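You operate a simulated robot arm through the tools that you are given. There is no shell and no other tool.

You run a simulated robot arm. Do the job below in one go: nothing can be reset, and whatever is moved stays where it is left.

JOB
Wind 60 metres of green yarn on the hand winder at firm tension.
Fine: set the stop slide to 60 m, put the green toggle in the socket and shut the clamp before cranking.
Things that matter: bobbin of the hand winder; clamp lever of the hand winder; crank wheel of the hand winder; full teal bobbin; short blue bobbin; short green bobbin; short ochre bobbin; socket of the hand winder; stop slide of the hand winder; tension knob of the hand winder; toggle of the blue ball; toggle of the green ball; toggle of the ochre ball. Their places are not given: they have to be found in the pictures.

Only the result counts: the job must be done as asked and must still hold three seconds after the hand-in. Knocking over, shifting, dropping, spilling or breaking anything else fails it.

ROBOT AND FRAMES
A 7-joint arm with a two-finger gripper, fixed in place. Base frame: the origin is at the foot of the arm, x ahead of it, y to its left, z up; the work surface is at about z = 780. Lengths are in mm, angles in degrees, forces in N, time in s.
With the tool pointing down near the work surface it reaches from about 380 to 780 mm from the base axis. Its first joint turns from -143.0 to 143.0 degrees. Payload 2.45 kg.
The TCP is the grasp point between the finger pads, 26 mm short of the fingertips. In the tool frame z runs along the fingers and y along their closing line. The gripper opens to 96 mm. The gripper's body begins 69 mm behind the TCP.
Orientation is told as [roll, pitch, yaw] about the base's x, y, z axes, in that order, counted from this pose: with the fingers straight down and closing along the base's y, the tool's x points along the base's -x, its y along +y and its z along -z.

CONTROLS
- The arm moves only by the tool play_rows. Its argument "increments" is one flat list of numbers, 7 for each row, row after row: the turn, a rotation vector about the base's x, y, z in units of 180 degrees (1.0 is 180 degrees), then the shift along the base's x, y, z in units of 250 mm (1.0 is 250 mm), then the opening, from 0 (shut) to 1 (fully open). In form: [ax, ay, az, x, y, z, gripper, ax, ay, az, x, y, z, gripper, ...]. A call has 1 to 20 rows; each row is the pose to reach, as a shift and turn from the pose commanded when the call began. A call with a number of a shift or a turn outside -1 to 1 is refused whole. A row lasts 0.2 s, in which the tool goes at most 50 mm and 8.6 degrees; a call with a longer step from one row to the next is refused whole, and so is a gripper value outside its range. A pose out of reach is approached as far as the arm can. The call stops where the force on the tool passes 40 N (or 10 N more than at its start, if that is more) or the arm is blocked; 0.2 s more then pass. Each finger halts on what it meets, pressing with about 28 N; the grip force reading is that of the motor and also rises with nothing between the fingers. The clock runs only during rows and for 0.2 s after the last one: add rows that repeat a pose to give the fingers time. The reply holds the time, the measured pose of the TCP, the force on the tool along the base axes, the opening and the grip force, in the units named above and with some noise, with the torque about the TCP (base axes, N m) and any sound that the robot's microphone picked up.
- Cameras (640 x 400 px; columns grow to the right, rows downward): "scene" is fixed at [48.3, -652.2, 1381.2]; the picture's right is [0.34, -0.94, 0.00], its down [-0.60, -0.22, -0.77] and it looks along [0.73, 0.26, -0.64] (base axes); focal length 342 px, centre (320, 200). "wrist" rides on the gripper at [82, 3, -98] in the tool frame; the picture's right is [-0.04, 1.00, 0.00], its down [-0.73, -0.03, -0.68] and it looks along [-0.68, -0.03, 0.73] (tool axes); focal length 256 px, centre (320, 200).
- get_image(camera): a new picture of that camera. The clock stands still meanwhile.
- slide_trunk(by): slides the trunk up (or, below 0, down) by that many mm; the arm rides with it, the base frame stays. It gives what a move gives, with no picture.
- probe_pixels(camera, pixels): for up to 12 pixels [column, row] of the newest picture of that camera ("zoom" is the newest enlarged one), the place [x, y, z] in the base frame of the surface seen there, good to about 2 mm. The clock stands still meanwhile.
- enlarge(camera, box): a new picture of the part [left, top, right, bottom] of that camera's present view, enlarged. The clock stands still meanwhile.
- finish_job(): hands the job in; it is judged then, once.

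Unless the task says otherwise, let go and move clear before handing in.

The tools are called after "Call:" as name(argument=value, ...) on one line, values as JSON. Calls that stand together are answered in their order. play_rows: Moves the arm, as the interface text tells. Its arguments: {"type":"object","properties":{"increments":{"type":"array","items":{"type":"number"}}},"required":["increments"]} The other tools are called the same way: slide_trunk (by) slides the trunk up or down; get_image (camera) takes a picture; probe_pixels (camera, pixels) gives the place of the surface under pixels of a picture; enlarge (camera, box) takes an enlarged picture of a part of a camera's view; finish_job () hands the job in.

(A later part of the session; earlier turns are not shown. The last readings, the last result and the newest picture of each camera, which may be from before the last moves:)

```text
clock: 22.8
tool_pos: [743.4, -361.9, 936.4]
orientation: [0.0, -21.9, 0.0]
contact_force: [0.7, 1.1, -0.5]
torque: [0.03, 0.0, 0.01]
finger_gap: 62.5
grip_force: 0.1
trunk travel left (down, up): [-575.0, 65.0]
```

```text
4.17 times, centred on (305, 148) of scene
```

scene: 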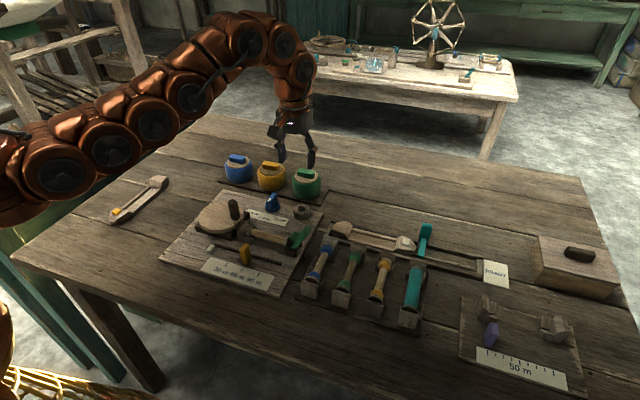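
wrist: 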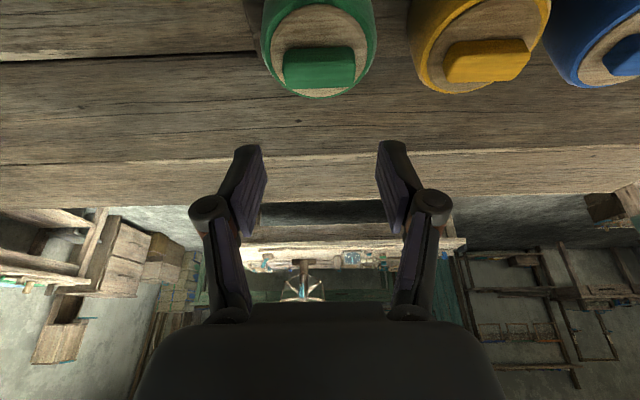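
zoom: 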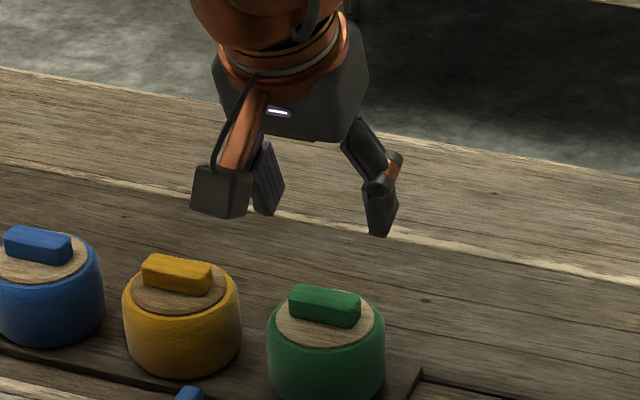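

It reached (743, −362, 936). I'll descend to z≈884 at x≈738, so the low corner of the tilted fingers lines up with the bar, and then look.

Call:
play_rows(increments=[0, 0, 0, -0.02, 0.003, -0.1, 0.65, 0, 0, 0, -0.02, 0.003, -0.208, 0.65, 0, 0, 0, -0.02, 0.003, -0.208, 0.65, 0, 0, 0, -0.02, 0.003, -0.208, 0.65])

Call:
get_image(camera="wrist")

Call:
enlarge(camera="scene", box=[265, 130, 345, 194])

```text
clock: 23.8
tool_pos: [738.7, -358.0, 886.0]
orientation: [0.1, -22.0, 0.0]
contact_force: [-0.3, 0.1, 0.3]
torque: [-0.02, 0.0, -0.03]
finger_gap: 62.6
grip_force: 0.0
trunk travel left (down, up): [-575.0, 65.0]
```

```text
taken
```

wrist: 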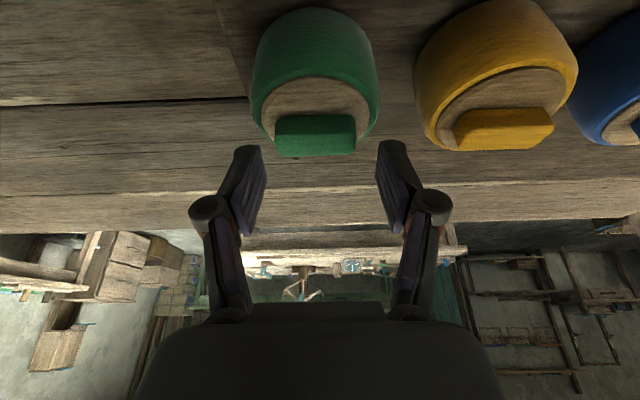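

```text
6.25 times, centred on (305, 162) of scene
```

zoom: 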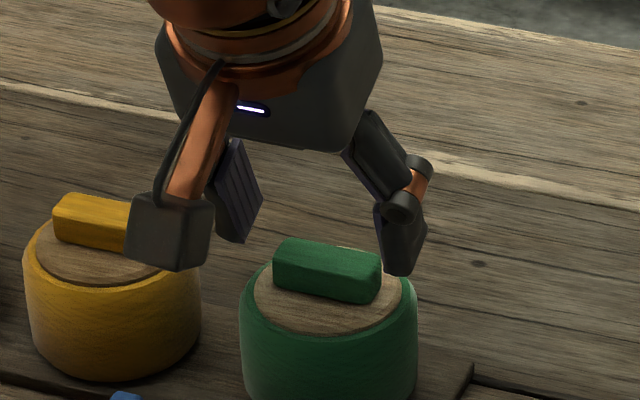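

The bar at (316,136) is between the fingers and slightly toward the low corner side, as planned. I'll go down another 10.5 mm and close gently.

Call:
play_rows(increments=[0, 0, 0, 0, -0.005, -0.02, 0.65, 0, 0, 0, 0, -0.005, -0.042, 0.65, 0, 0, 0, 0, -0.005, -0.042, 0.65, 0, 0, 0, 0, -0.005, -0.042, 0.65])

Call:
get_image(camera="wrist")

Call:
enlarge(camera="scene", box=[265, 130, 345, 194])

```text
clock: 24.8
tool_pos: [738.9, -360.6, 875.1]
orientation: [-0.1, -22.0, 0.1]
contact_force: [-1.0, 0.9, 0.5]
torque: [0.0, 0.01, 0.02]
finger_gap: 62.6
grip_force: 0.0
trunk travel left (down, up): [-575.0, 65.0]
```

```text
taken
```

wrist: 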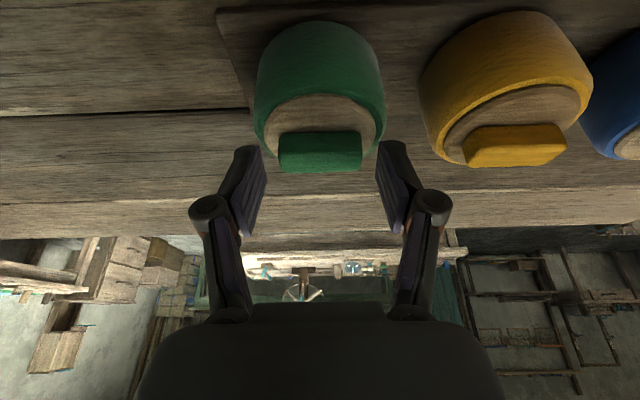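

```text
6.25 times, centred on (305, 162) of scene
```

zoom: 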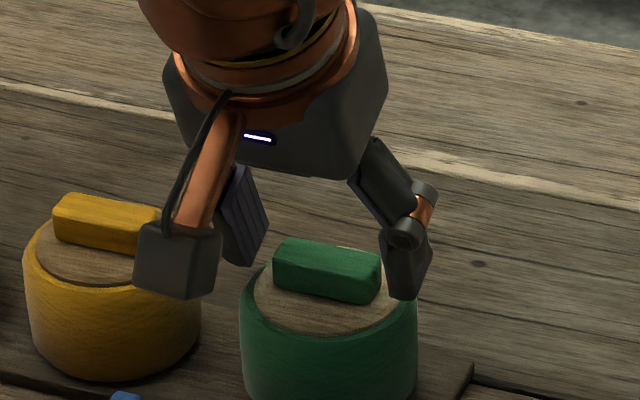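

The fingers flank the bar ends in both views. Closing now.

Call:
play_rows(increments=[0, 0, 0, 0, 0, 0, 0.5, 0, 0, 0, 0, 0, 0, 0.4, 0, 0, 0, 0, 0, 0, 0.35, 0, 0, 0, 0, 0, 0, 0.35, 0, 0, 0, 0, 0, 0, 0.35])

Call:
get_image(camera="wrist")

```text
clock: 26.0
tool_pos: [738.5, -360.3, 875.1]
orientation: [0.1, -22.0, 0.1]
contact_force: [-0.2, 0.8, 2.8]
torque: [-0.03, 0.01, 0.0]
finger_gap: 44.7
grip_force: 27.5
trunk travel left (down, up): [-575.0, 65.0]
```

```text
taken
```

wrist: 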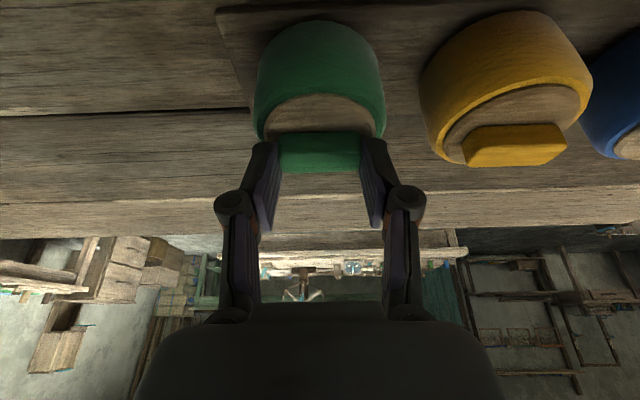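

The bar ends are gripped (44.7 mm, 27.5 N). I'll lift straight up by 50 mm.

Call:
play_rows(increments=[0, 0, 0, 0, 0, 0, 0.3, 0, 0, 0, 0, 0, 0.03, 0.3, 0, 0, 0, 0, 0, 0.06, 0.3, 0, 0, 0, 0, 0, 0.1, 0.3, 0, 0, 0, 0, 0, 0.15, 0.3, 0, 0, 0, 0, 0, 0.2, 0.3, 0, 0, 0, 0, 0, 0.2, 0.3])

Call:
get_image(camera="wrist")

Call:
enlarge(camera="scene", box=[265, 130, 345, 194])

```text
clock: 27.6
tool_pos: [738.8, -361.8, 925.7]
orientation: [0.0, -22.0, 0.0]
contact_force: [0.2, -0.1, 0.5]
torque: [0.01, 0.02, 0.02]
finger_gap: 44.5
grip_force: 27.9
trunk travel left (down, up): [-575.0, 65.0]
```

```text
taken
```

wrist: 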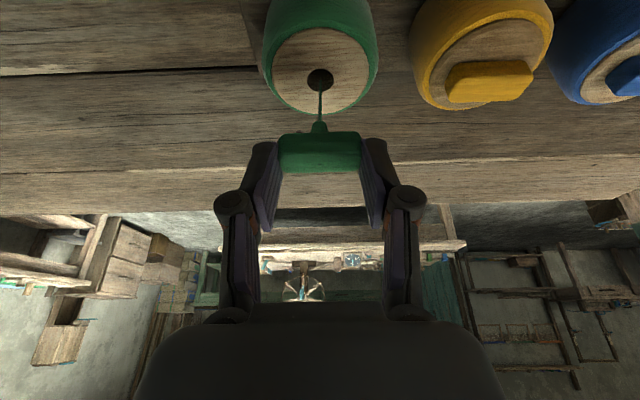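

```text
6.25 times, centred on (305, 162) of scene
```

zoom: 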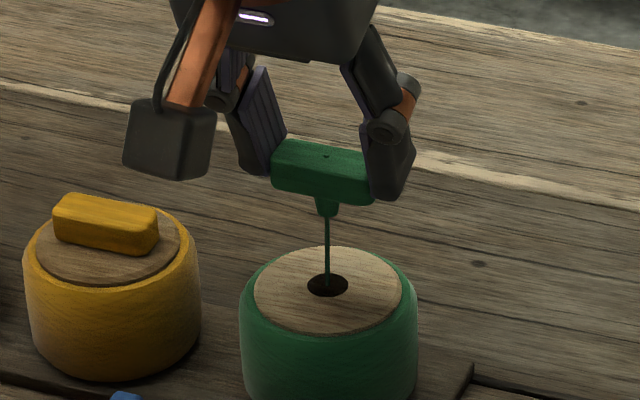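

The toggle has a short peg and is trailing its yarn from the ball. I'll carry it over the socket to about (640.5, −384.3, 900) with the same tilt.

Call:
play_rows(increments=[0, 0, 0, -0.08, -0.018, 0, 0.3, 0, 0, 0, -0.16, -0.036, 0, 0.3, 0, 0, 0, -0.24, -0.054, -0.03, 0.3, 0, 0, 0, -0.32, -0.072, -0.06, 0.3, 0, 0, 0, -0.393, -0.09, -0.1, 0.3, 0, 0, 0, -0.393, -0.09, -0.1, 0.3, 0, 0, 0, -0.393, -0.09, -0.1, 0.3])

Call:
get_image(camera="wrist")

Call:
enlarge(camera="scene", box=[255, 160, 345, 232])

```text
clock: 29.2
tool_pos: [639.8, -381.8, 900.1]
orientation: [-0.1, -22.1, 0.1]
contact_force: [-0.7, -0.1, -0.8]
torque: [0.0, 0.01, 0.0]
finger_gap: 44.5
grip_force: 28.6
trunk travel left (down, up): [-575.0, 65.0]
```

```text
taken
```

wrist: 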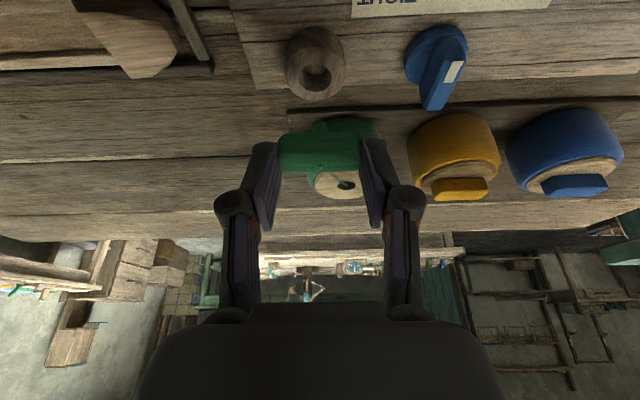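

```text
5.56 times, centred on (300, 196) of scene
```

zoom: 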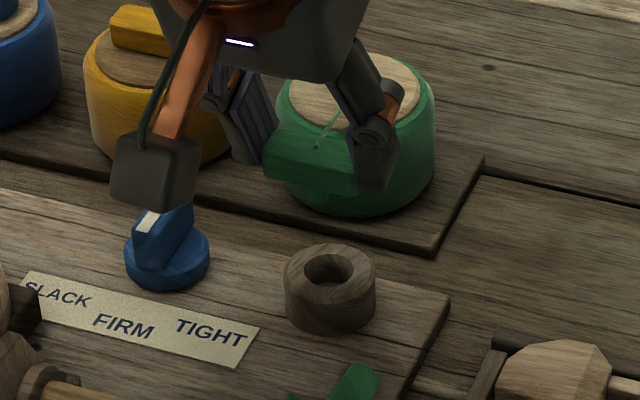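

The bar is at (320,150) and the socket at (315,63). I'll probe both for exact lateral alignment.

Call:
probe_pixels(camera="wrist", pixels=[[286, 155], [352, 155], [320, 160], [320, 170], [320, 137], [320, 126], [290, 72], [343, 72], [315, 50], [314, 98], [303, 75], [328, 77]])

Call:
probe_pixels(camera="zoom", pixels=[[285, 275], [376, 275], [330, 247], [330, 290], [306, 268], [353, 268], [270, 150], [340, 165], [310, 140], [325, 197]])

```text
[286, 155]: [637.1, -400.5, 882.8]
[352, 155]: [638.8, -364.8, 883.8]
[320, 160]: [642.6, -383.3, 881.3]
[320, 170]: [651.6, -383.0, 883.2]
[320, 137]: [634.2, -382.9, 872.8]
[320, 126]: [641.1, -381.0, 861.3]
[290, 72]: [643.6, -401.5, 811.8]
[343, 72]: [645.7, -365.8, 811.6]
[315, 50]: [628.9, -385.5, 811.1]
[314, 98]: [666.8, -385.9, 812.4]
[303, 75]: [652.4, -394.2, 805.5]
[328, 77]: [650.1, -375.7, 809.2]
```

```text
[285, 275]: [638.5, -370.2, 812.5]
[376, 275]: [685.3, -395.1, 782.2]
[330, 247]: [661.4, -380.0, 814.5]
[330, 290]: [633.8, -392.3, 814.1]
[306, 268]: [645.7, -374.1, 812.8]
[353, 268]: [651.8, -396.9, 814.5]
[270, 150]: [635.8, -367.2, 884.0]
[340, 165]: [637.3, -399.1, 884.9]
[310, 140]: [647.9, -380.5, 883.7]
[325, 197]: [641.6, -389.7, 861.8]
```

The bar centre is about (642.5, −383) and the socket centre about (646.5, −384.5). I'll shift +4 and −1.5 mm, then descend 40 mm to just above the ring.

Call:
play_rows(increments=[0, 0, 0, 0.016, -0.006, -0.06, 0.3, 0, 0, 0, 0.016, -0.006, -0.12, 0.3, 0, 0, 0, 0.016, -0.006, -0.16, 0.3, 0, 0, 0, 0.016, -0.006, -0.16, 0.3, 0, 0, 0, 0.016, -0.006, -0.16, 0.3])

Call:
get_image(camera="wrist")

Call:
enlarge(camera="scene", box=[265, 170, 335, 226])

```text
clock: 30.4
tool_pos: [643.5, -383.0, 859.0]
orientation: [0.0, -22.0, 0.1]
contact_force: [-1.1, 0.0, -0.7]
torque: [0.01, 0.01, -0.01]
finger_gap: 44.4
grip_force: 27.9
trunk travel left (down, up): [-575.0, 65.0]
```

```text
taken
```

wrist: 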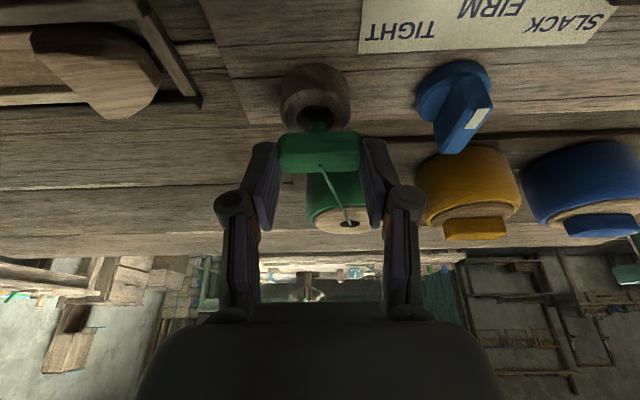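

```text
7.14 times, centred on (300, 198) of scene
```

zoom: 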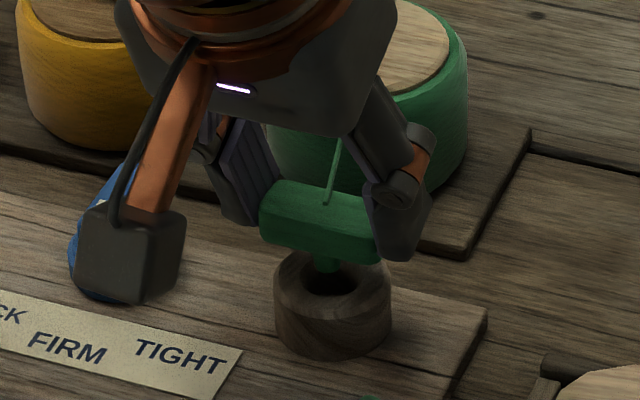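

The peg at (328,262) is just over the hole at (333,280). I'll probe once more before the final descent.

Call:
enlarge(camera="wrist", box=[260, 50, 380, 180])

Call:
probe_pixels(camera="wrist", pixels=[[286, 152], [352, 152], [320, 136], [320, 172], [318, 126], [314, 126], [325, 126], [300, 112], [332, 112], [315, 100], [285, 110], [346, 110]])

```text
3.08 times, centred on (320, 115) of wrist
```

zoom: 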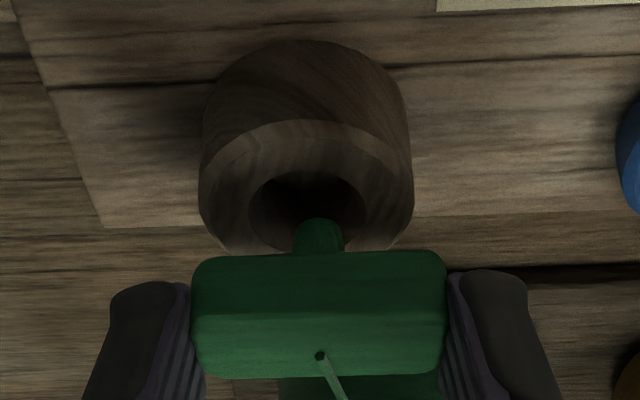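

```text
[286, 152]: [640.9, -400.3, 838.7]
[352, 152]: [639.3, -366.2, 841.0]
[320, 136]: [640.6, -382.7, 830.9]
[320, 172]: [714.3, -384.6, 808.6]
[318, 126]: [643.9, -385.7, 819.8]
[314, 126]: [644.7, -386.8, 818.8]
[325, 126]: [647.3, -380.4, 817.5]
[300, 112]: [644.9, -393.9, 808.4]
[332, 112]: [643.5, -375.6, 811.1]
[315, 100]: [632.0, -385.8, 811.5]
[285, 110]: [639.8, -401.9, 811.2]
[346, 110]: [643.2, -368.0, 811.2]
```

The peg is at about (648, −383.6) and the hole at about (646.5, −384.7) with about 4 mm radial clearance. I'll descend 15 mm slowly, watching the force.

Call:
play_rows(increments=[0, 0, 0, 0, -0.004, -0.012, 0.3, 0, 0, 0, 0, -0.004, -0.024, 0.3, 0, 0, 0, 0, -0.004, -0.036, 0.3, 0, 0, 0, 0, -0.004, -0.048, 0.3, 0, 0, 0, 0, -0.004, -0.058, 0.3, 0, 0, 0, 0, -0.004, -0.058, 0.3])

Call:
get_image(camera="wrist")

Call:
enlarge(camera="scene", box=[265, 170, 335, 226])

```text
clock: 31.8
tool_pos: [645.0, -385.4, 843.9]
orientation: [0.0, -21.9, 0.1]
contact_force: [1.5, 0.0, 0.6]
torque: [-0.03, 0.01, -0.01]
finger_gap: 44.8
grip_force: 27.8
trunk travel left (down, up): [-575.0, 65.0]
```

```text
taken
```

wrist: 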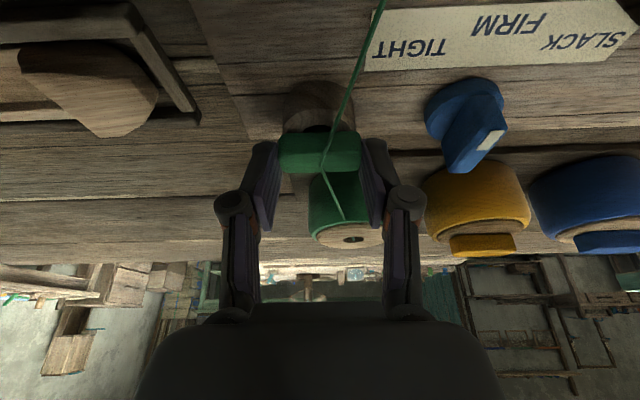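

```text
7.14 times, centred on (300, 198) of scene
```

zoom: 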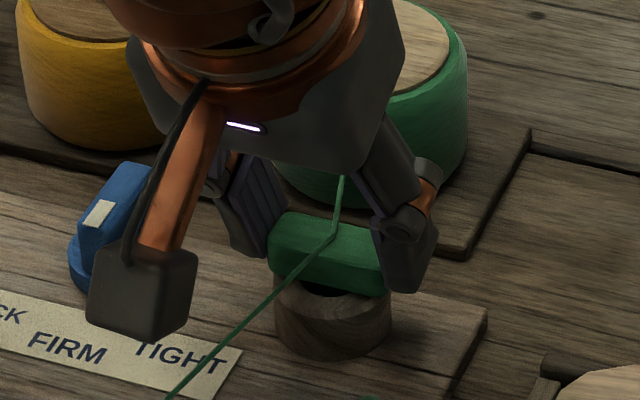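

The yarn now runs from the toggle to the winder, so the peg counts as socketed. I'll lower 2 mm more, open the fingers and back off along the tool axis.

Call:
play_rows(increments=[0, 0, 0, 0, 0, -0.008, 0.3, 0, 0, 0, 0, 0, -0.008, 0.3, 0, 0, 0, 0, 0, -0.008, 0.5, 0, 0, 0, 0, 0, -0.008, 0.62, 0, 0, 0, 0, 0, -0.008, 0.62, 0, 0, 0, -0.02, 0, 0.05, 0.62, 0, 0, 0, -0.06, 0, 0.15, 0.62, 0, 0, 0, -0.12, 0, 0.3, 0.62, 0, 0, 0, -0.2, 0, 0.45, 0.62, 0, 0, 0, -0.2, 0, 0.45, 0.62])

Call:
get_image(camera="wrist")

Call:
enlarge(camera="scene", box=[200, 160, 340, 272])

```text
clock: 34.0
tool_pos: [596.3, -386.3, 957.9]
orientation: [-0.1, -21.9, 0.1]
contact_force: [0.1, -0.4, 0.4]
torque: [0.04, 0.01, 0.02]
finger_gap: 59.2
grip_force: 0.0
trunk travel left (down, up): [-575.0, 65.0]
```

```text
taken
```

wrist: 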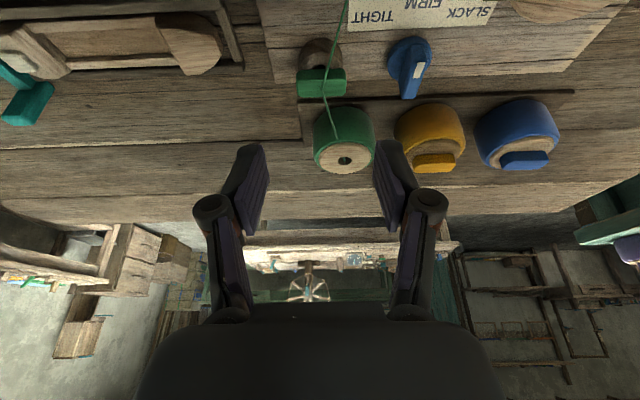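

```text
3.57 times, centred on (270, 216) of scene
```

zoom: 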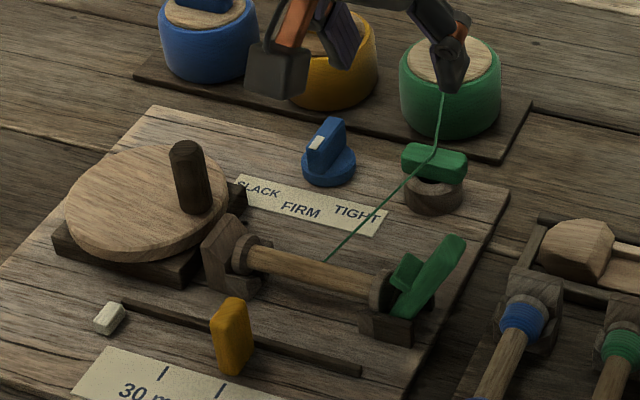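

The toggle sits in the socket with the yarn leading to the bobbin. Next is the clamp lever: I'll straighten the tool, move back for a clear look at the lever and close the fingers.

Call:
play_rows(increments=[0, 0.03, 0, -0.1, -0.04, 0.1, 0.6, 0, 0.06, 0, -0.2, -0.08, 0.15, 0.6, 0, 0.09, 0, -0.3, -0.12, 0.168, 0.6, 0, 0.122, 0, -0.4, -0.15, 0.168, 0.4, 0, 0.122, 0, -0.48, -0.176, 0.168, 0.2, 0, 0.122, 0, -0.48, -0.176, 0.168, 0, 0, 0.122, 0, -0.48, -0.176, 0.168, 0])

Call:
get_image(camera="wrist")

Call:
enlarge(camera="wrist", box=[200, 60, 440, 210])

Call:
enlarge(camera="scene", box=[270, 210, 350, 274])

```text
clock: 35.6
tool_pos: [474.5, -430.7, 1001.7]
orientation: [0.0, 0.0, 0.2]
contact_force: [1.0, -0.4, 0.4]
torque: [0.03, 0.0, 0.01]
finger_gap: 0.1
grip_force: 23.7
trunk travel left (down, up): [-575.0, 65.0]
```

```text
taken
```

wrist: 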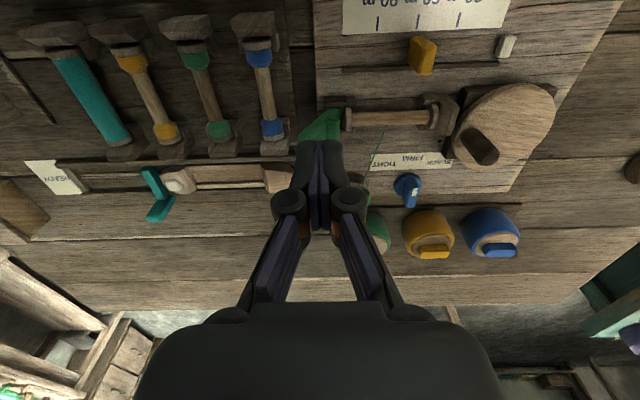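

```text
2.67 times, centred on (320, 135) of wrist
```

zoom: 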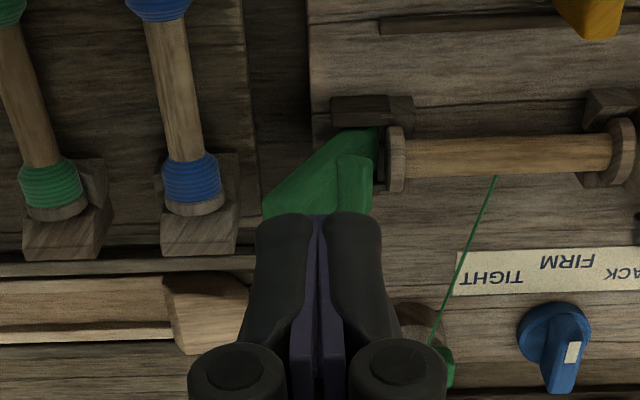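

```text
6.25 times, centred on (310, 242) of scene
```

zoom: 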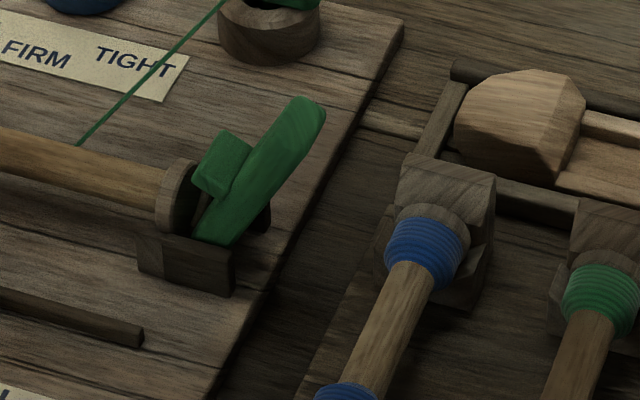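

The lever leans away from the bobbin from its base at (215,235) to its tip at (315,110), with the jaw at (222,165). I'll probe it and the nearest rack parts.

Call:
probe_pixels(camera="zoom", pixels=[[315, 110], [300, 100], [322, 122], [265, 170], [215, 230], [250, 200], [222, 165], [205, 185], [240, 140], [178, 190], [450, 180], [480, 190]])

Call:
probe_pixels(camera="wrist", pixels=[[305, 135], [335, 130], [340, 112], [332, 110], [275, 145], [262, 130], [245, 150], [270, 175], [346, 120], [350, 130], [300, 138], [320, 120]])

```text
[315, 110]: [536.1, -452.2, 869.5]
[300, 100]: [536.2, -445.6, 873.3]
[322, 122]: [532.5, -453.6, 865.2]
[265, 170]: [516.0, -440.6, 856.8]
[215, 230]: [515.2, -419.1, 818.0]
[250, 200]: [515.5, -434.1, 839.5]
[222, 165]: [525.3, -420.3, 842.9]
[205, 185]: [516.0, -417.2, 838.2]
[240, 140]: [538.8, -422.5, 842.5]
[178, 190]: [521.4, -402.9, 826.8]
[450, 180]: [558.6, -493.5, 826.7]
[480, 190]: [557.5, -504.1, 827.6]
```

```text
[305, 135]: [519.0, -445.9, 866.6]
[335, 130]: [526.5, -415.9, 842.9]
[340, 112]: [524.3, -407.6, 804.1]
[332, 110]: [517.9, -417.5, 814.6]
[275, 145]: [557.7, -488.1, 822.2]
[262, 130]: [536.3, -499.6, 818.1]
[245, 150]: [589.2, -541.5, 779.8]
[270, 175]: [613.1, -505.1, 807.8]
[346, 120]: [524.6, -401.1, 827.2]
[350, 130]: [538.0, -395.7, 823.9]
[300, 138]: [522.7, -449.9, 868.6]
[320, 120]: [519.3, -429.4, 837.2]
```

The lever spans x 515 to 540 and leans about 30° toward −y, with its tip's outer side at y≈−453 and top z≈873. I'll place the closed fingers outside it at (528, −475, 871), clear of the rack block at y≤−488, z≤828.

Call:
play_rows(increments=[0, 0, 0, 0.07, -0.06, -0.08, 0, 0, 0, 0, 0.14, -0.12, -0.16, 0, 0, 0, 0, 0.214, -0.18, -0.247, 0, 0, 0, 0, 0.214, -0.18, -0.4, 0, 0, 0, 0, 0.214, -0.18, -0.519, 0, 0, 0, 0, 0.214, -0.18, -0.519, 0, 0, 0, 0, 0.214, -0.18, -0.519, 0])

Call:
enlarge(camera="scene", box=[260, 190, 360, 270])

Call:
get_image(camera="wrist")

```text
clock: 37.2
tool_pos: [527.4, -474.5, 870.2]
orientation: [0.0, 0.0, 0.1]
contact_force: [-0.7, 0.3, 1.3]
torque: [-0.01, 0.01, -0.01]
finger_gap: 0.0
grip_force: 28.1
trunk travel left (down, up): [-575.0, 65.0]
```

```text
5.00 times, centred on (310, 230) of scene
```

zoom: 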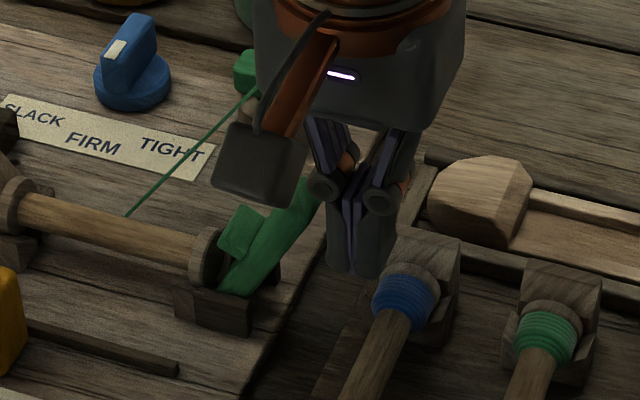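

```text
taken
```

wrist: 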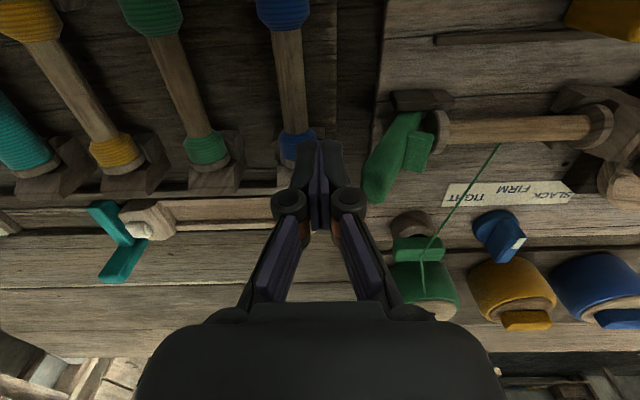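

The fingers stand just outside the lever. I'll push +y in 5 mm steps up to about 44 mm, where the force limit stops it if blocked.

Call:
play_rows(increments=[0, 0, 0, 0, 0.03, 0, 0, 0, 0, 0, 0, 0.06, 0, 0, 0, 0, 0, 0, 0.08, 0, 0, 0, 0, 0, 0, 0.1, 0, 0, 0, 0, 0, 0, 0.12, 0, 0, 0, 0, 0, 0, 0.14, 0, 0, 0, 0, 0, 0, 0.16, 0, 0, 0, 0, 0, 0, 0.175, 0, 0, 0, 0, 0, 0, 0.175, 0, 0])

Call:
enlarge(camera="scene", box=[260, 190, 360, 270])

Call:
get_image(camera="wrist")

```text
clock: 39.2
tool_pos: [527.6, -433.5, 870.6]
orientation: [0.0, -0.1, 0.0]
contact_force: [4.1, -16.7, 0.6]
torque: [0.14, 0.05, -0.04]
finger_gap: 0.0
grip_force: 27.9
trunk travel left (down, up): [-575.0, 65.0]
```

```text
5.00 times, centred on (310, 230) of scene
```

zoom: 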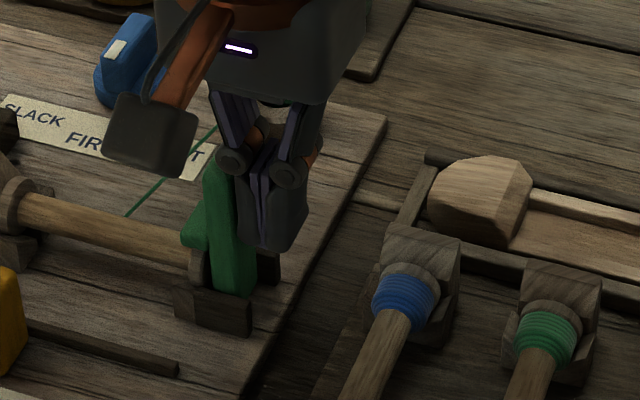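

```text
taken
```

wrist: 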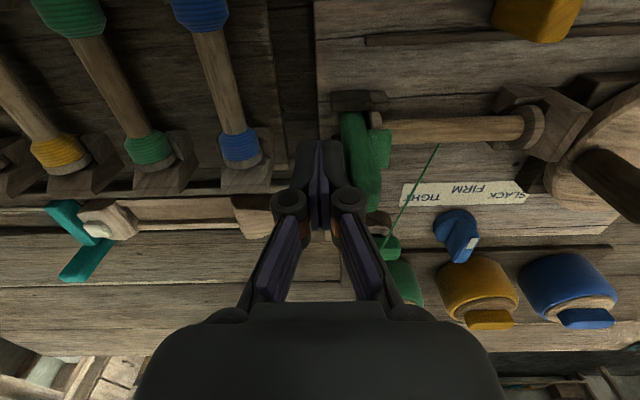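

The lever is nearly upright with the jaw at the bobbin end and 17 N of resistance. I'll push a few mm more to see whether it has reached its end stop.

Call:
play_rows(increments=[0, 0, 0, 0, 0.008, 0, 0, 0, 0, 0, 0, 0.016, 0, 0, 0, 0, 0, 0, 0.024, 0, 0, 0, 0, 0, 0, 0.032, 0, 0, 0, 0, 0, 0, 0.032, 0, 0])

Call:
enlarge(camera="scene", box=[260, 190, 360, 270])

```text
clock: 39.9
tool_pos: [526.3, -431.5, 871.8]
orientation: [-0.5, -0.3, -0.2]
contact_force: [-1.1, -21.4, -3.4]
torque: [0.09, 0.05, 0.03]
finger_gap: 0.1
grip_force: 28.5
trunk travel left (down, up): [-575.0, 65.0]
stopped in row 3: the force on the tool passed its limit at 42 N (the readings are from after the stop); the commanded pose is now the measured one
```

```text
5.00 times, centred on (310, 230) of scene
```

zoom: 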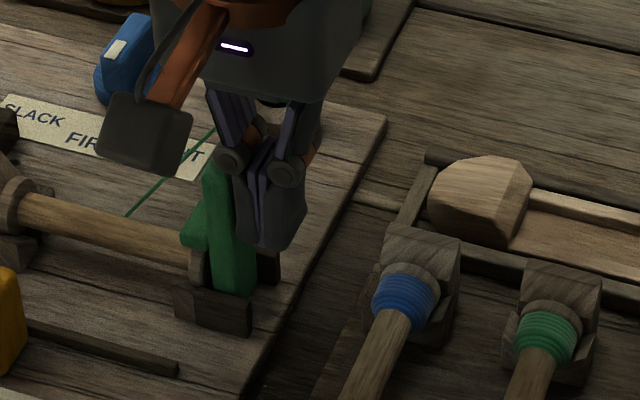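

The push stopped at 42 N with the lever against its end stop. I'll back away in −y, rise and check that it stays shut.

Call:
play_rows(increments=[0, 0, 0, 0, -0.03, 0, 0, 0, 0, 0, 0, -0.1, 0, 0, 0, 0, 0, 0, -0.14, 0.1, 0, 0, 0, 0, 0, -0.14, 0.25, 0, 0, 0, 0, -0.1, -0.14, 0.4, 0, 0, 0, 0, -0.2, -0.14, 0.5, 0, 0, 0, 0, -0.2, -0.14, 0.5, 0])

Call:
enlarge(camera="scene", box=[180, 180, 330, 300])

Call:
get_image(camera="wrist")

```text
clock: 41.5
tool_pos: [478.8, -462.6, 998.5]
orientation: [-0.3, -0.2, 0.0]
contact_force: [-0.1, 0.5, -0.2]
torque: [0.01, 0.01, 0.0]
finger_gap: 0.0
grip_force: 28.1
trunk travel left (down, up): [-575.0, 65.0]
```

```text
3.33 times, centred on (255, 240) of scene
```

zoom: 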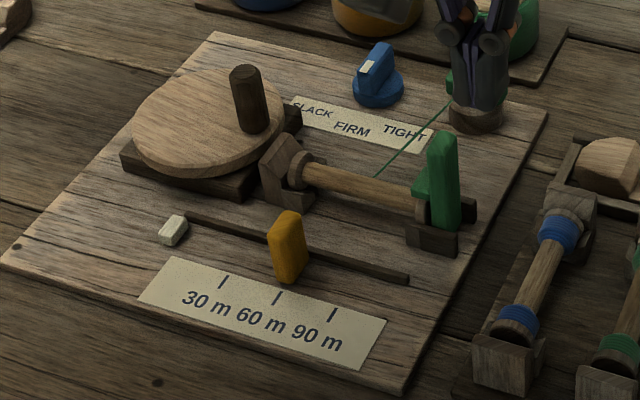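

```text
taken
```

wrist: 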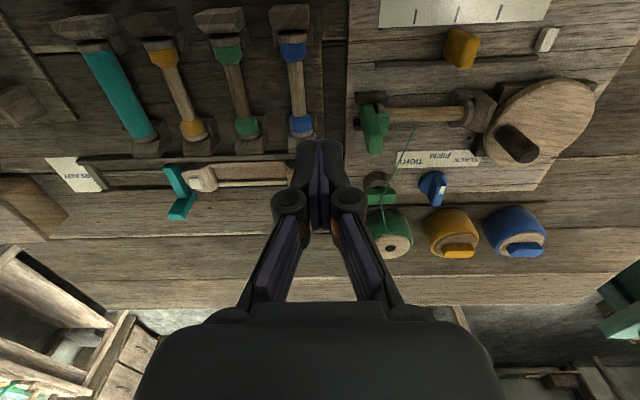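

The clamp lever stays upright and shut, and the white runner at (172,230) in the zoom sits at the zero end of the groove. Next I'll look closely at the crank handle and wheel.

Call:
play_rows(increments=[0.0017, 0.001, 0, -0.008, 0.17, -0.03, 0.1, 0.0017, 0.001, 0, -0.016, 0.34, -0.06, 0.2, 0.0017, 0.001, 0, -0.024, 0.51, -0.09, 0.35, 0.0017, 0.001, 0, -0.03, 0.68, -0.12, 0.35, 0.0017, 0.001, 0, -0.036, 0.85, -0.155, 0.35, 0.0017, 0.001, 0, -0.036, 0.89, -0.155, 0.35, 0.0017, 0.001, 0, -0.036, 0.89, -0.155, 0.35])

Call:
get_image(camera="wrist")

Call:
enlarge(camera="wrist", box=[240, 40, 440, 190])

```text
clock: 43.1
tool_pos: [468.4, -241.6, 958.6]
orientation: [0.1, 0.0, -0.1]
contact_force: [0.0, 0.7, -0.6]
torque: [0.0, 0.01, 0.01]
finger_gap: 33.7
grip_force: 0.1
trunk travel left (down, up): [-575.0, 65.0]
```

```text
taken
```

wrist: 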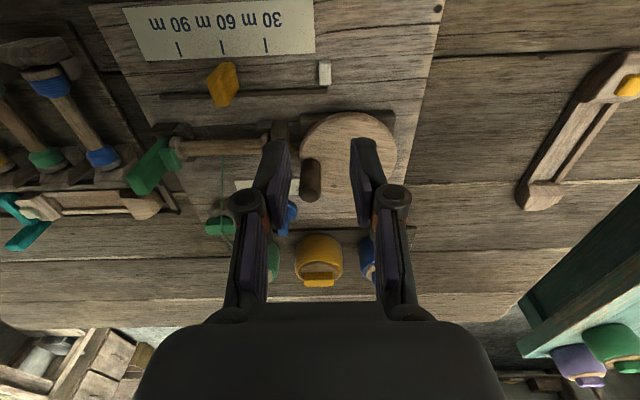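

```text
2.67 times, centred on (340, 115) of wrist
```

zoom: 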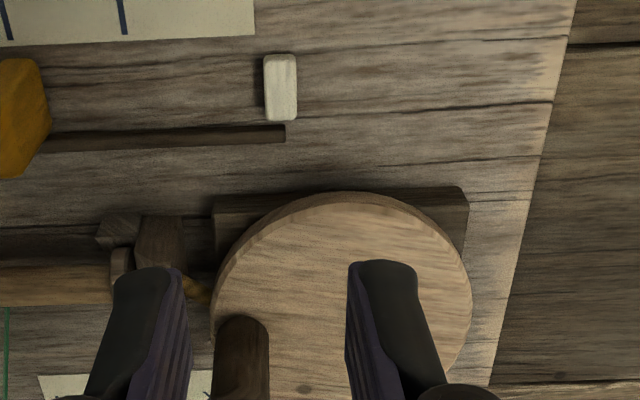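

The fingers hide part of the wheel. I'll move forward so that the wheel appears higher in the picture.

Call:
play_rows(increments=[0, 0, 0, 0.1, 0.04, 0.04, 0.7, 0, 0, 0, 0.2, 0.08, 0.08, 1, 0, 0, 0, 0.28, 0.1, 0.1, 1, 0, 0, 0, 0.28, 0.1, 0.1, 1, 0, 0, 0, 0.28, 0.1, 0.1, 1])

Call:
get_image(camera="wrist")

Call:
enlarge(camera="wrist", box=[230, 10, 430, 160])

```text
clock: 44.3
tool_pos: [536.9, -215.4, 983.7]
orientation: [0.0, 0.0, 0.0]
contact_force: [-0.4, -0.2, -0.8]
torque: [0.01, 0.03, 0.03]
finger_gap: 96.0
grip_force: 0.0
trunk travel left (down, up): [-575.0, 65.0]
```

```text
taken
```

wrist: 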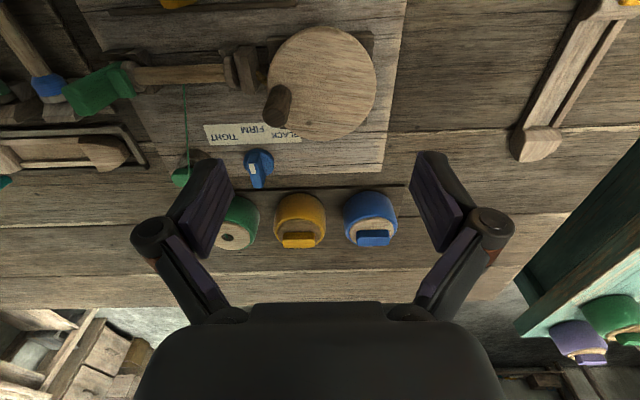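

```text
2.67 times, centred on (330, 85) of wrist
```

zoom: 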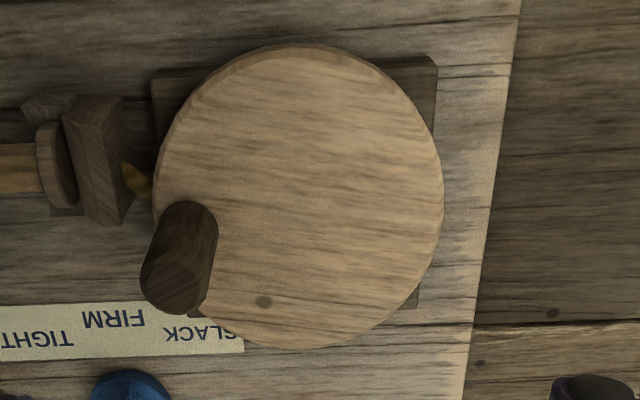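

Call:
probe_pixels(camera="zoom", pixels=[[300, 55], [305, 342], [162, 195], [438, 200], [180, 285], [180, 305], [158, 270], [203, 275], [170, 300], [195, 210], [190, 250], [215, 225]])

Call:
probe_pixels(camera="zoom", pixels=[[200, 90], [400, 90], [210, 320], [400, 300], [300, 200], [150, 280], [205, 290], [182, 268], [180, 312], [192, 202]])

```text
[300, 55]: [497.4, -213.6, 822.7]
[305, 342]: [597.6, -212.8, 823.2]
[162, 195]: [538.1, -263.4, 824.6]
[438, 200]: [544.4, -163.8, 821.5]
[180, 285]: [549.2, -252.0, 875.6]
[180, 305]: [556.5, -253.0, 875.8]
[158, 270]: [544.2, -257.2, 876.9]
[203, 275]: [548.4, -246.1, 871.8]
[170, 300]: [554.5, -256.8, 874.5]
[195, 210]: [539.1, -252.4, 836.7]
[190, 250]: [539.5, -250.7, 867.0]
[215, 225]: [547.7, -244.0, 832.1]
```

```text
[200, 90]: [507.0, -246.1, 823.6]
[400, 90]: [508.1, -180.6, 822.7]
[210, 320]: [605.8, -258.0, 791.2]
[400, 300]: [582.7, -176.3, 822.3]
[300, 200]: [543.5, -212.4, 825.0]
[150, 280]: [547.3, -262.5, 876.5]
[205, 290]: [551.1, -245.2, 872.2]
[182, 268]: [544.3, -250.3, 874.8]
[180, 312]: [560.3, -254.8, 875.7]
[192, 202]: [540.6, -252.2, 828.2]
```

The disc centre is about (547.5, −213.5) with radius 50, top z 823. The handle is about (550, −253), diameter 18, top z 875.5. I'll check the bearing block next to the handle before gripping.

Call:
probe_pixels(camera="zoom", pixels=[[90, 115], [70, 100], [120, 105], [125, 205], [100, 200], [130, 180], [105, 160], [48, 100], [60, 180], [80, 120], [112, 215], [165, 75]])

Call:
enlarge(camera="scene", box=[190, 190, 290, 270])

```text
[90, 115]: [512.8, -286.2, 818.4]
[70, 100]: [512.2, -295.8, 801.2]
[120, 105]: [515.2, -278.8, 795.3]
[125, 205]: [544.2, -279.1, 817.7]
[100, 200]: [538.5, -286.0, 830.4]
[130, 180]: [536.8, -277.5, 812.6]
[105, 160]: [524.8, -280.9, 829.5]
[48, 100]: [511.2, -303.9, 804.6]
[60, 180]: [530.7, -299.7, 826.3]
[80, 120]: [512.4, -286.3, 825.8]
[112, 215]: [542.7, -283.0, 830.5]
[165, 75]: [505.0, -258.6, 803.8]
```

```text
5.00 times, centred on (240, 230) of scene
```

zoom: 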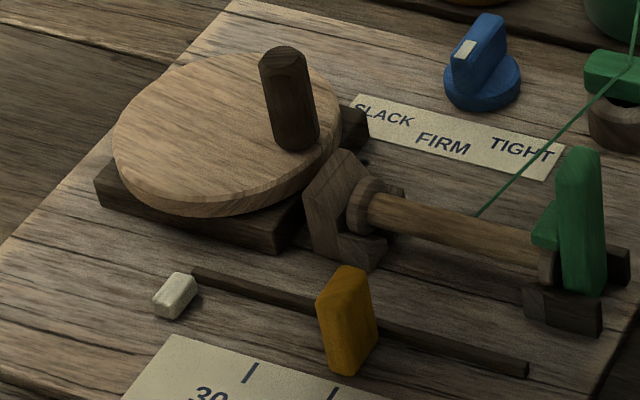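

The bearing tops out at z≈830, so fingertips at z≈836 (TCP 862) clear everything. I'll move over the handle, descend, and check before closing.

Call:
play_rows(increments=[0, 0, 0, 0.02, -0.05, -0.1, 0.8, 0, 0, 0, 0.04, -0.1, -0.2, 0.6, 0, 0, 0, 0.052, -0.15, -0.28, 0.42, 0, 0, 0, 0.052, -0.15, -0.28, 0.42, 0, 0, 0, 0.052, -0.15, -0.28, 0.42, 0, 0, 0, 0.052, -0.15, -0.4, 0.42, 0, 0, 0, 0.052, -0.15, -0.487, 0.42, 0, 0, 0, 0.052, -0.15, -0.487, 0.42, 0, 0, 0, 0.052, -0.15, -0.487, 0.42])

Call:
get_image(camera="wrist")

Call:
enlarge(camera="scene", box=[190, 190, 290, 270])

```text
clock: 46.3
tool_pos: [551.4, -255.3, 860.0]
orientation: [0.0, 0.0, 0.0]
contact_force: [-0.8, 1.0, 0.2]
torque: [-0.02, 0.0, 0.0]
finger_gap: 40.3
grip_force: 0.1
trunk travel left (down, up): [-575.0, 65.0]
```

```text
taken
```

wrist: 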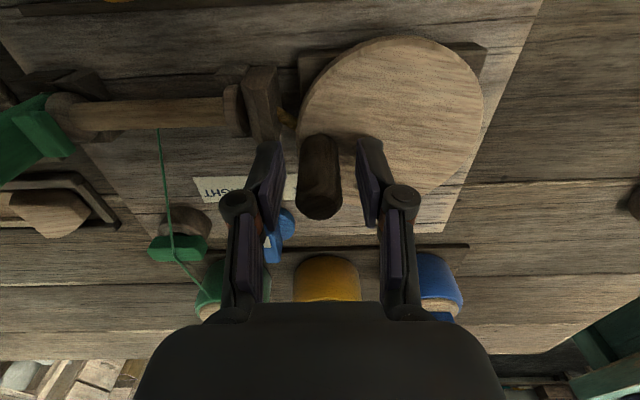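

```text
5.00 times, centred on (240, 230) of scene
```

zoom: 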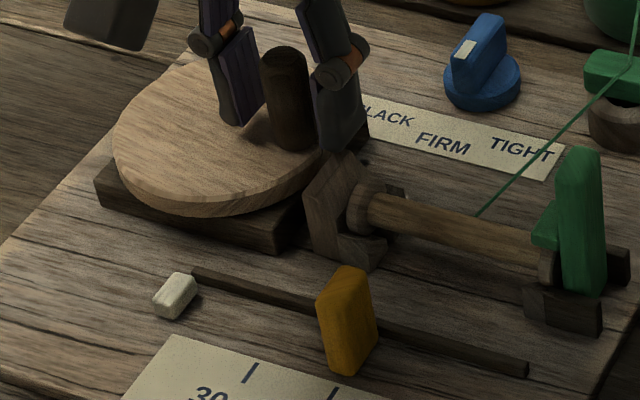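

The handle stands between the fingers. I'll close on it.

Call:
play_rows(increments=[0, 0, 0, 0, 0, 0, 0.25, 0, 0, 0, 0, 0, 0, 0.12, 0, 0, 0, 0, 0, 0, 0.12, 0, 0, 0, 0, 0, 0, 0.12])

Call:
get_image(camera="wrist")

```text
clock: 47.3
tool_pos: [550.9, -255.7, 860.3]
orientation: [0.0, 0.0, 0.0]
contact_force: [0.9, -4.2, 0.3]
torque: [-0.1, 0.0, 0.03]
finger_gap: 21.4
grip_force: 44.9
trunk travel left (down, up): [-575.0, 65.0]
```

```text
taken
```

wrist: 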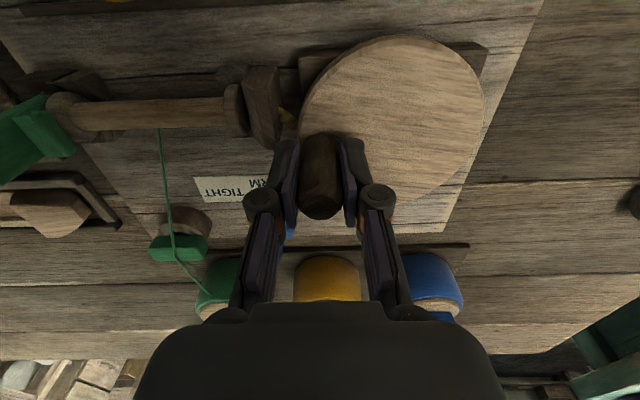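

The handle is gripped at 21.4 mm. I'll test a 30° clockwise arc (seen from above) about (547.5, −213.5) with fixed orientation and watch the forces and the runner.

Call:
play_rows(increments=[0, 0, 0, -0.0143, 0.0002, 0, 0.12, 0, 0, 0, -0.0286, 0.001, 0, 0.12, 0, 0, 0, -0.0428, 0.0036, 0, 0.12, 0, 0, 0, -0.0566, 0.0068, 0, 0.12, 0, 0, 0, -0.07, 0.0115, 0, 0.12, 0, 0, 0, -0.0832, 0.0172, 0, 0.12, 0, 0, 0, -0.0832, 0.0172, 0, 0.12])

Call:
enlarge(camera="scene", box=[190, 200, 290, 280])

Call:
get_image(camera="wrist")

```text
clock: 48.9
tool_pos: [530.2, -249.7, 860.1]
orientation: [0.0, 0.0, 0.0]
contact_force: [7.8, 13.1, -16.2]
torque: [0.3, -0.83, 0.02]
finger_gap: 21.3
grip_force: 44.9
trunk travel left (down, up): [-575.0, 65.0]
```

```text
5.00 times, centred on (240, 240) of scene
```

zoom: 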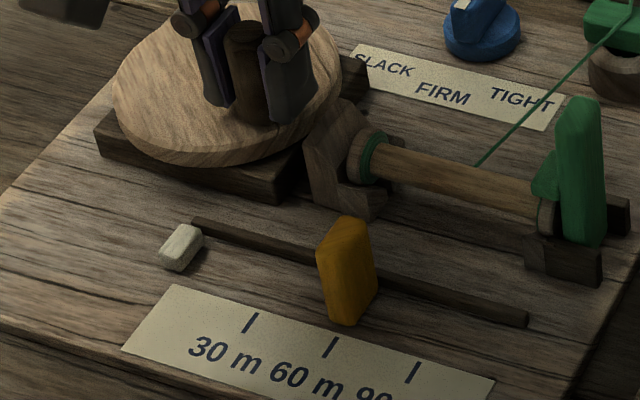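

```text
taken
```

wrist: 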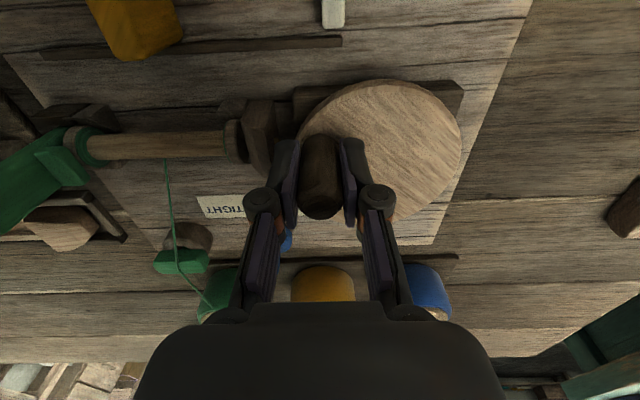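

Green yarn has appeared on the bobbin and the runner has moved a little from (175,245) to (182,247) in the zoom, so clockwise winds. I'll continue another 60° at a slightly smaller radius.

Call:
play_rows(increments=[0, 0, 0, -0.022, 0.018, 0, 0.12, 0, 0, 0, -0.0428, 0.0368, 0, 0.12, 0, 0, 0, -0.0604, 0.0584, 0, 0.12, 0, 0, 0, -0.0736, 0.0832, 0, 0.12, 0, 0, 0, -0.0824, 0.1096, 0, 0.12, 0, 0, 0, -0.0864, 0.1372, 0, 0.12, 0, 0, 0, -0.0864, 0.1372, 0, 0.12])

Call:
enlarge(camera="scene", box=[190, 200, 290, 280])

Call:
get_image(camera="wrist")

```text
clock: 50.5
tool_pos: [510.6, -216.0, 861.0]
orientation: [0.0, 0.0, 0.0]
contact_force: [16.0, -0.4, -33.5]
torque: [-0.02, -0.55, 0.01]
finger_gap: 21.6
grip_force: 45.3
trunk travel left (down, up): [-575.0, 65.0]
```

```text
5.00 times, centred on (240, 240) of scene
```

zoom: 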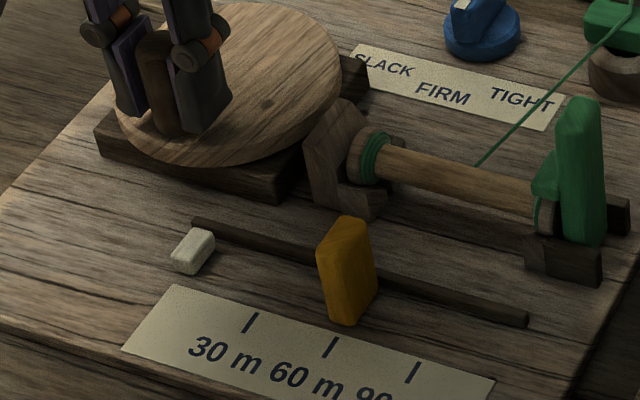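

```text
taken
```

wrist: 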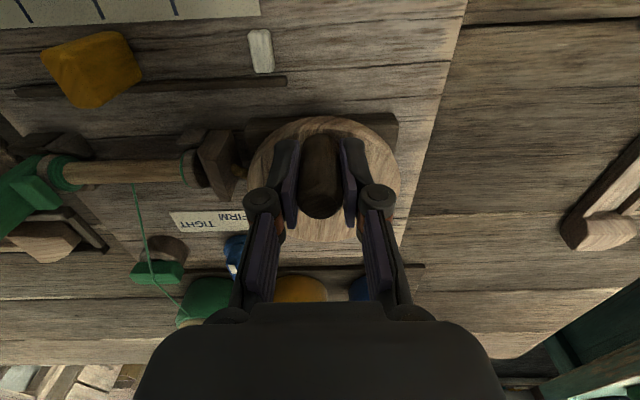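

The runner moved on to (192,250), about 17 px per 90° and roughly 115 px left, so about two turns in all. Force z reached −33 N from the tight grip, so I'll loosen and regrip to relax it.

Call:
play_rows(increments=[0, 0, 0, 0, 0, 0, 0.3, 0, 0, 0, 0, 0, 0, 0.3, 0, 0, 0, 0, 0, 0, 0.3])

Call:
get_image(camera="wrist")

Call:
enlarge(camera="scene", box=[190, 190, 290, 270])

```text
clock: 51.3
tool_pos: [508.9, -215.5, 862.4]
orientation: [-0.1, 0.0, 0.1]
contact_force: [0.3, 0.6, -0.9]
torque: [0.01, -0.01, -0.03]
finger_gap: 28.6
grip_force: 0.0
trunk travel left (down, up): [-575.0, 65.0]
```

```text
taken
```

wrist: 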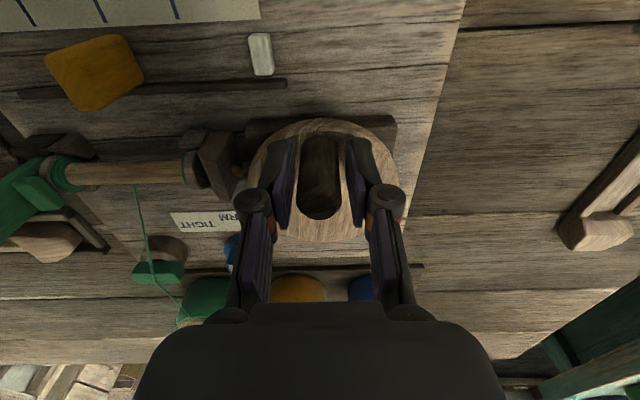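

```text
5.00 times, centred on (240, 230) of scene
```

zoom: 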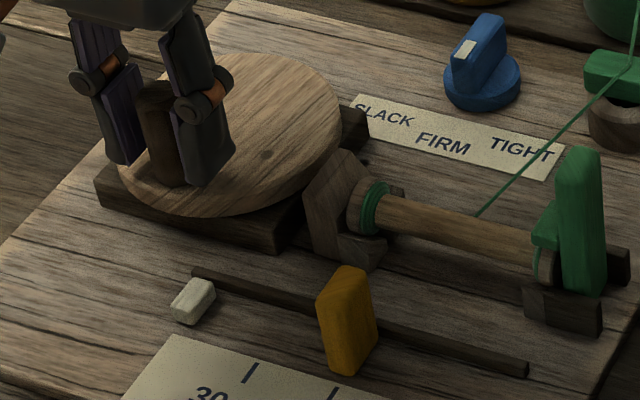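

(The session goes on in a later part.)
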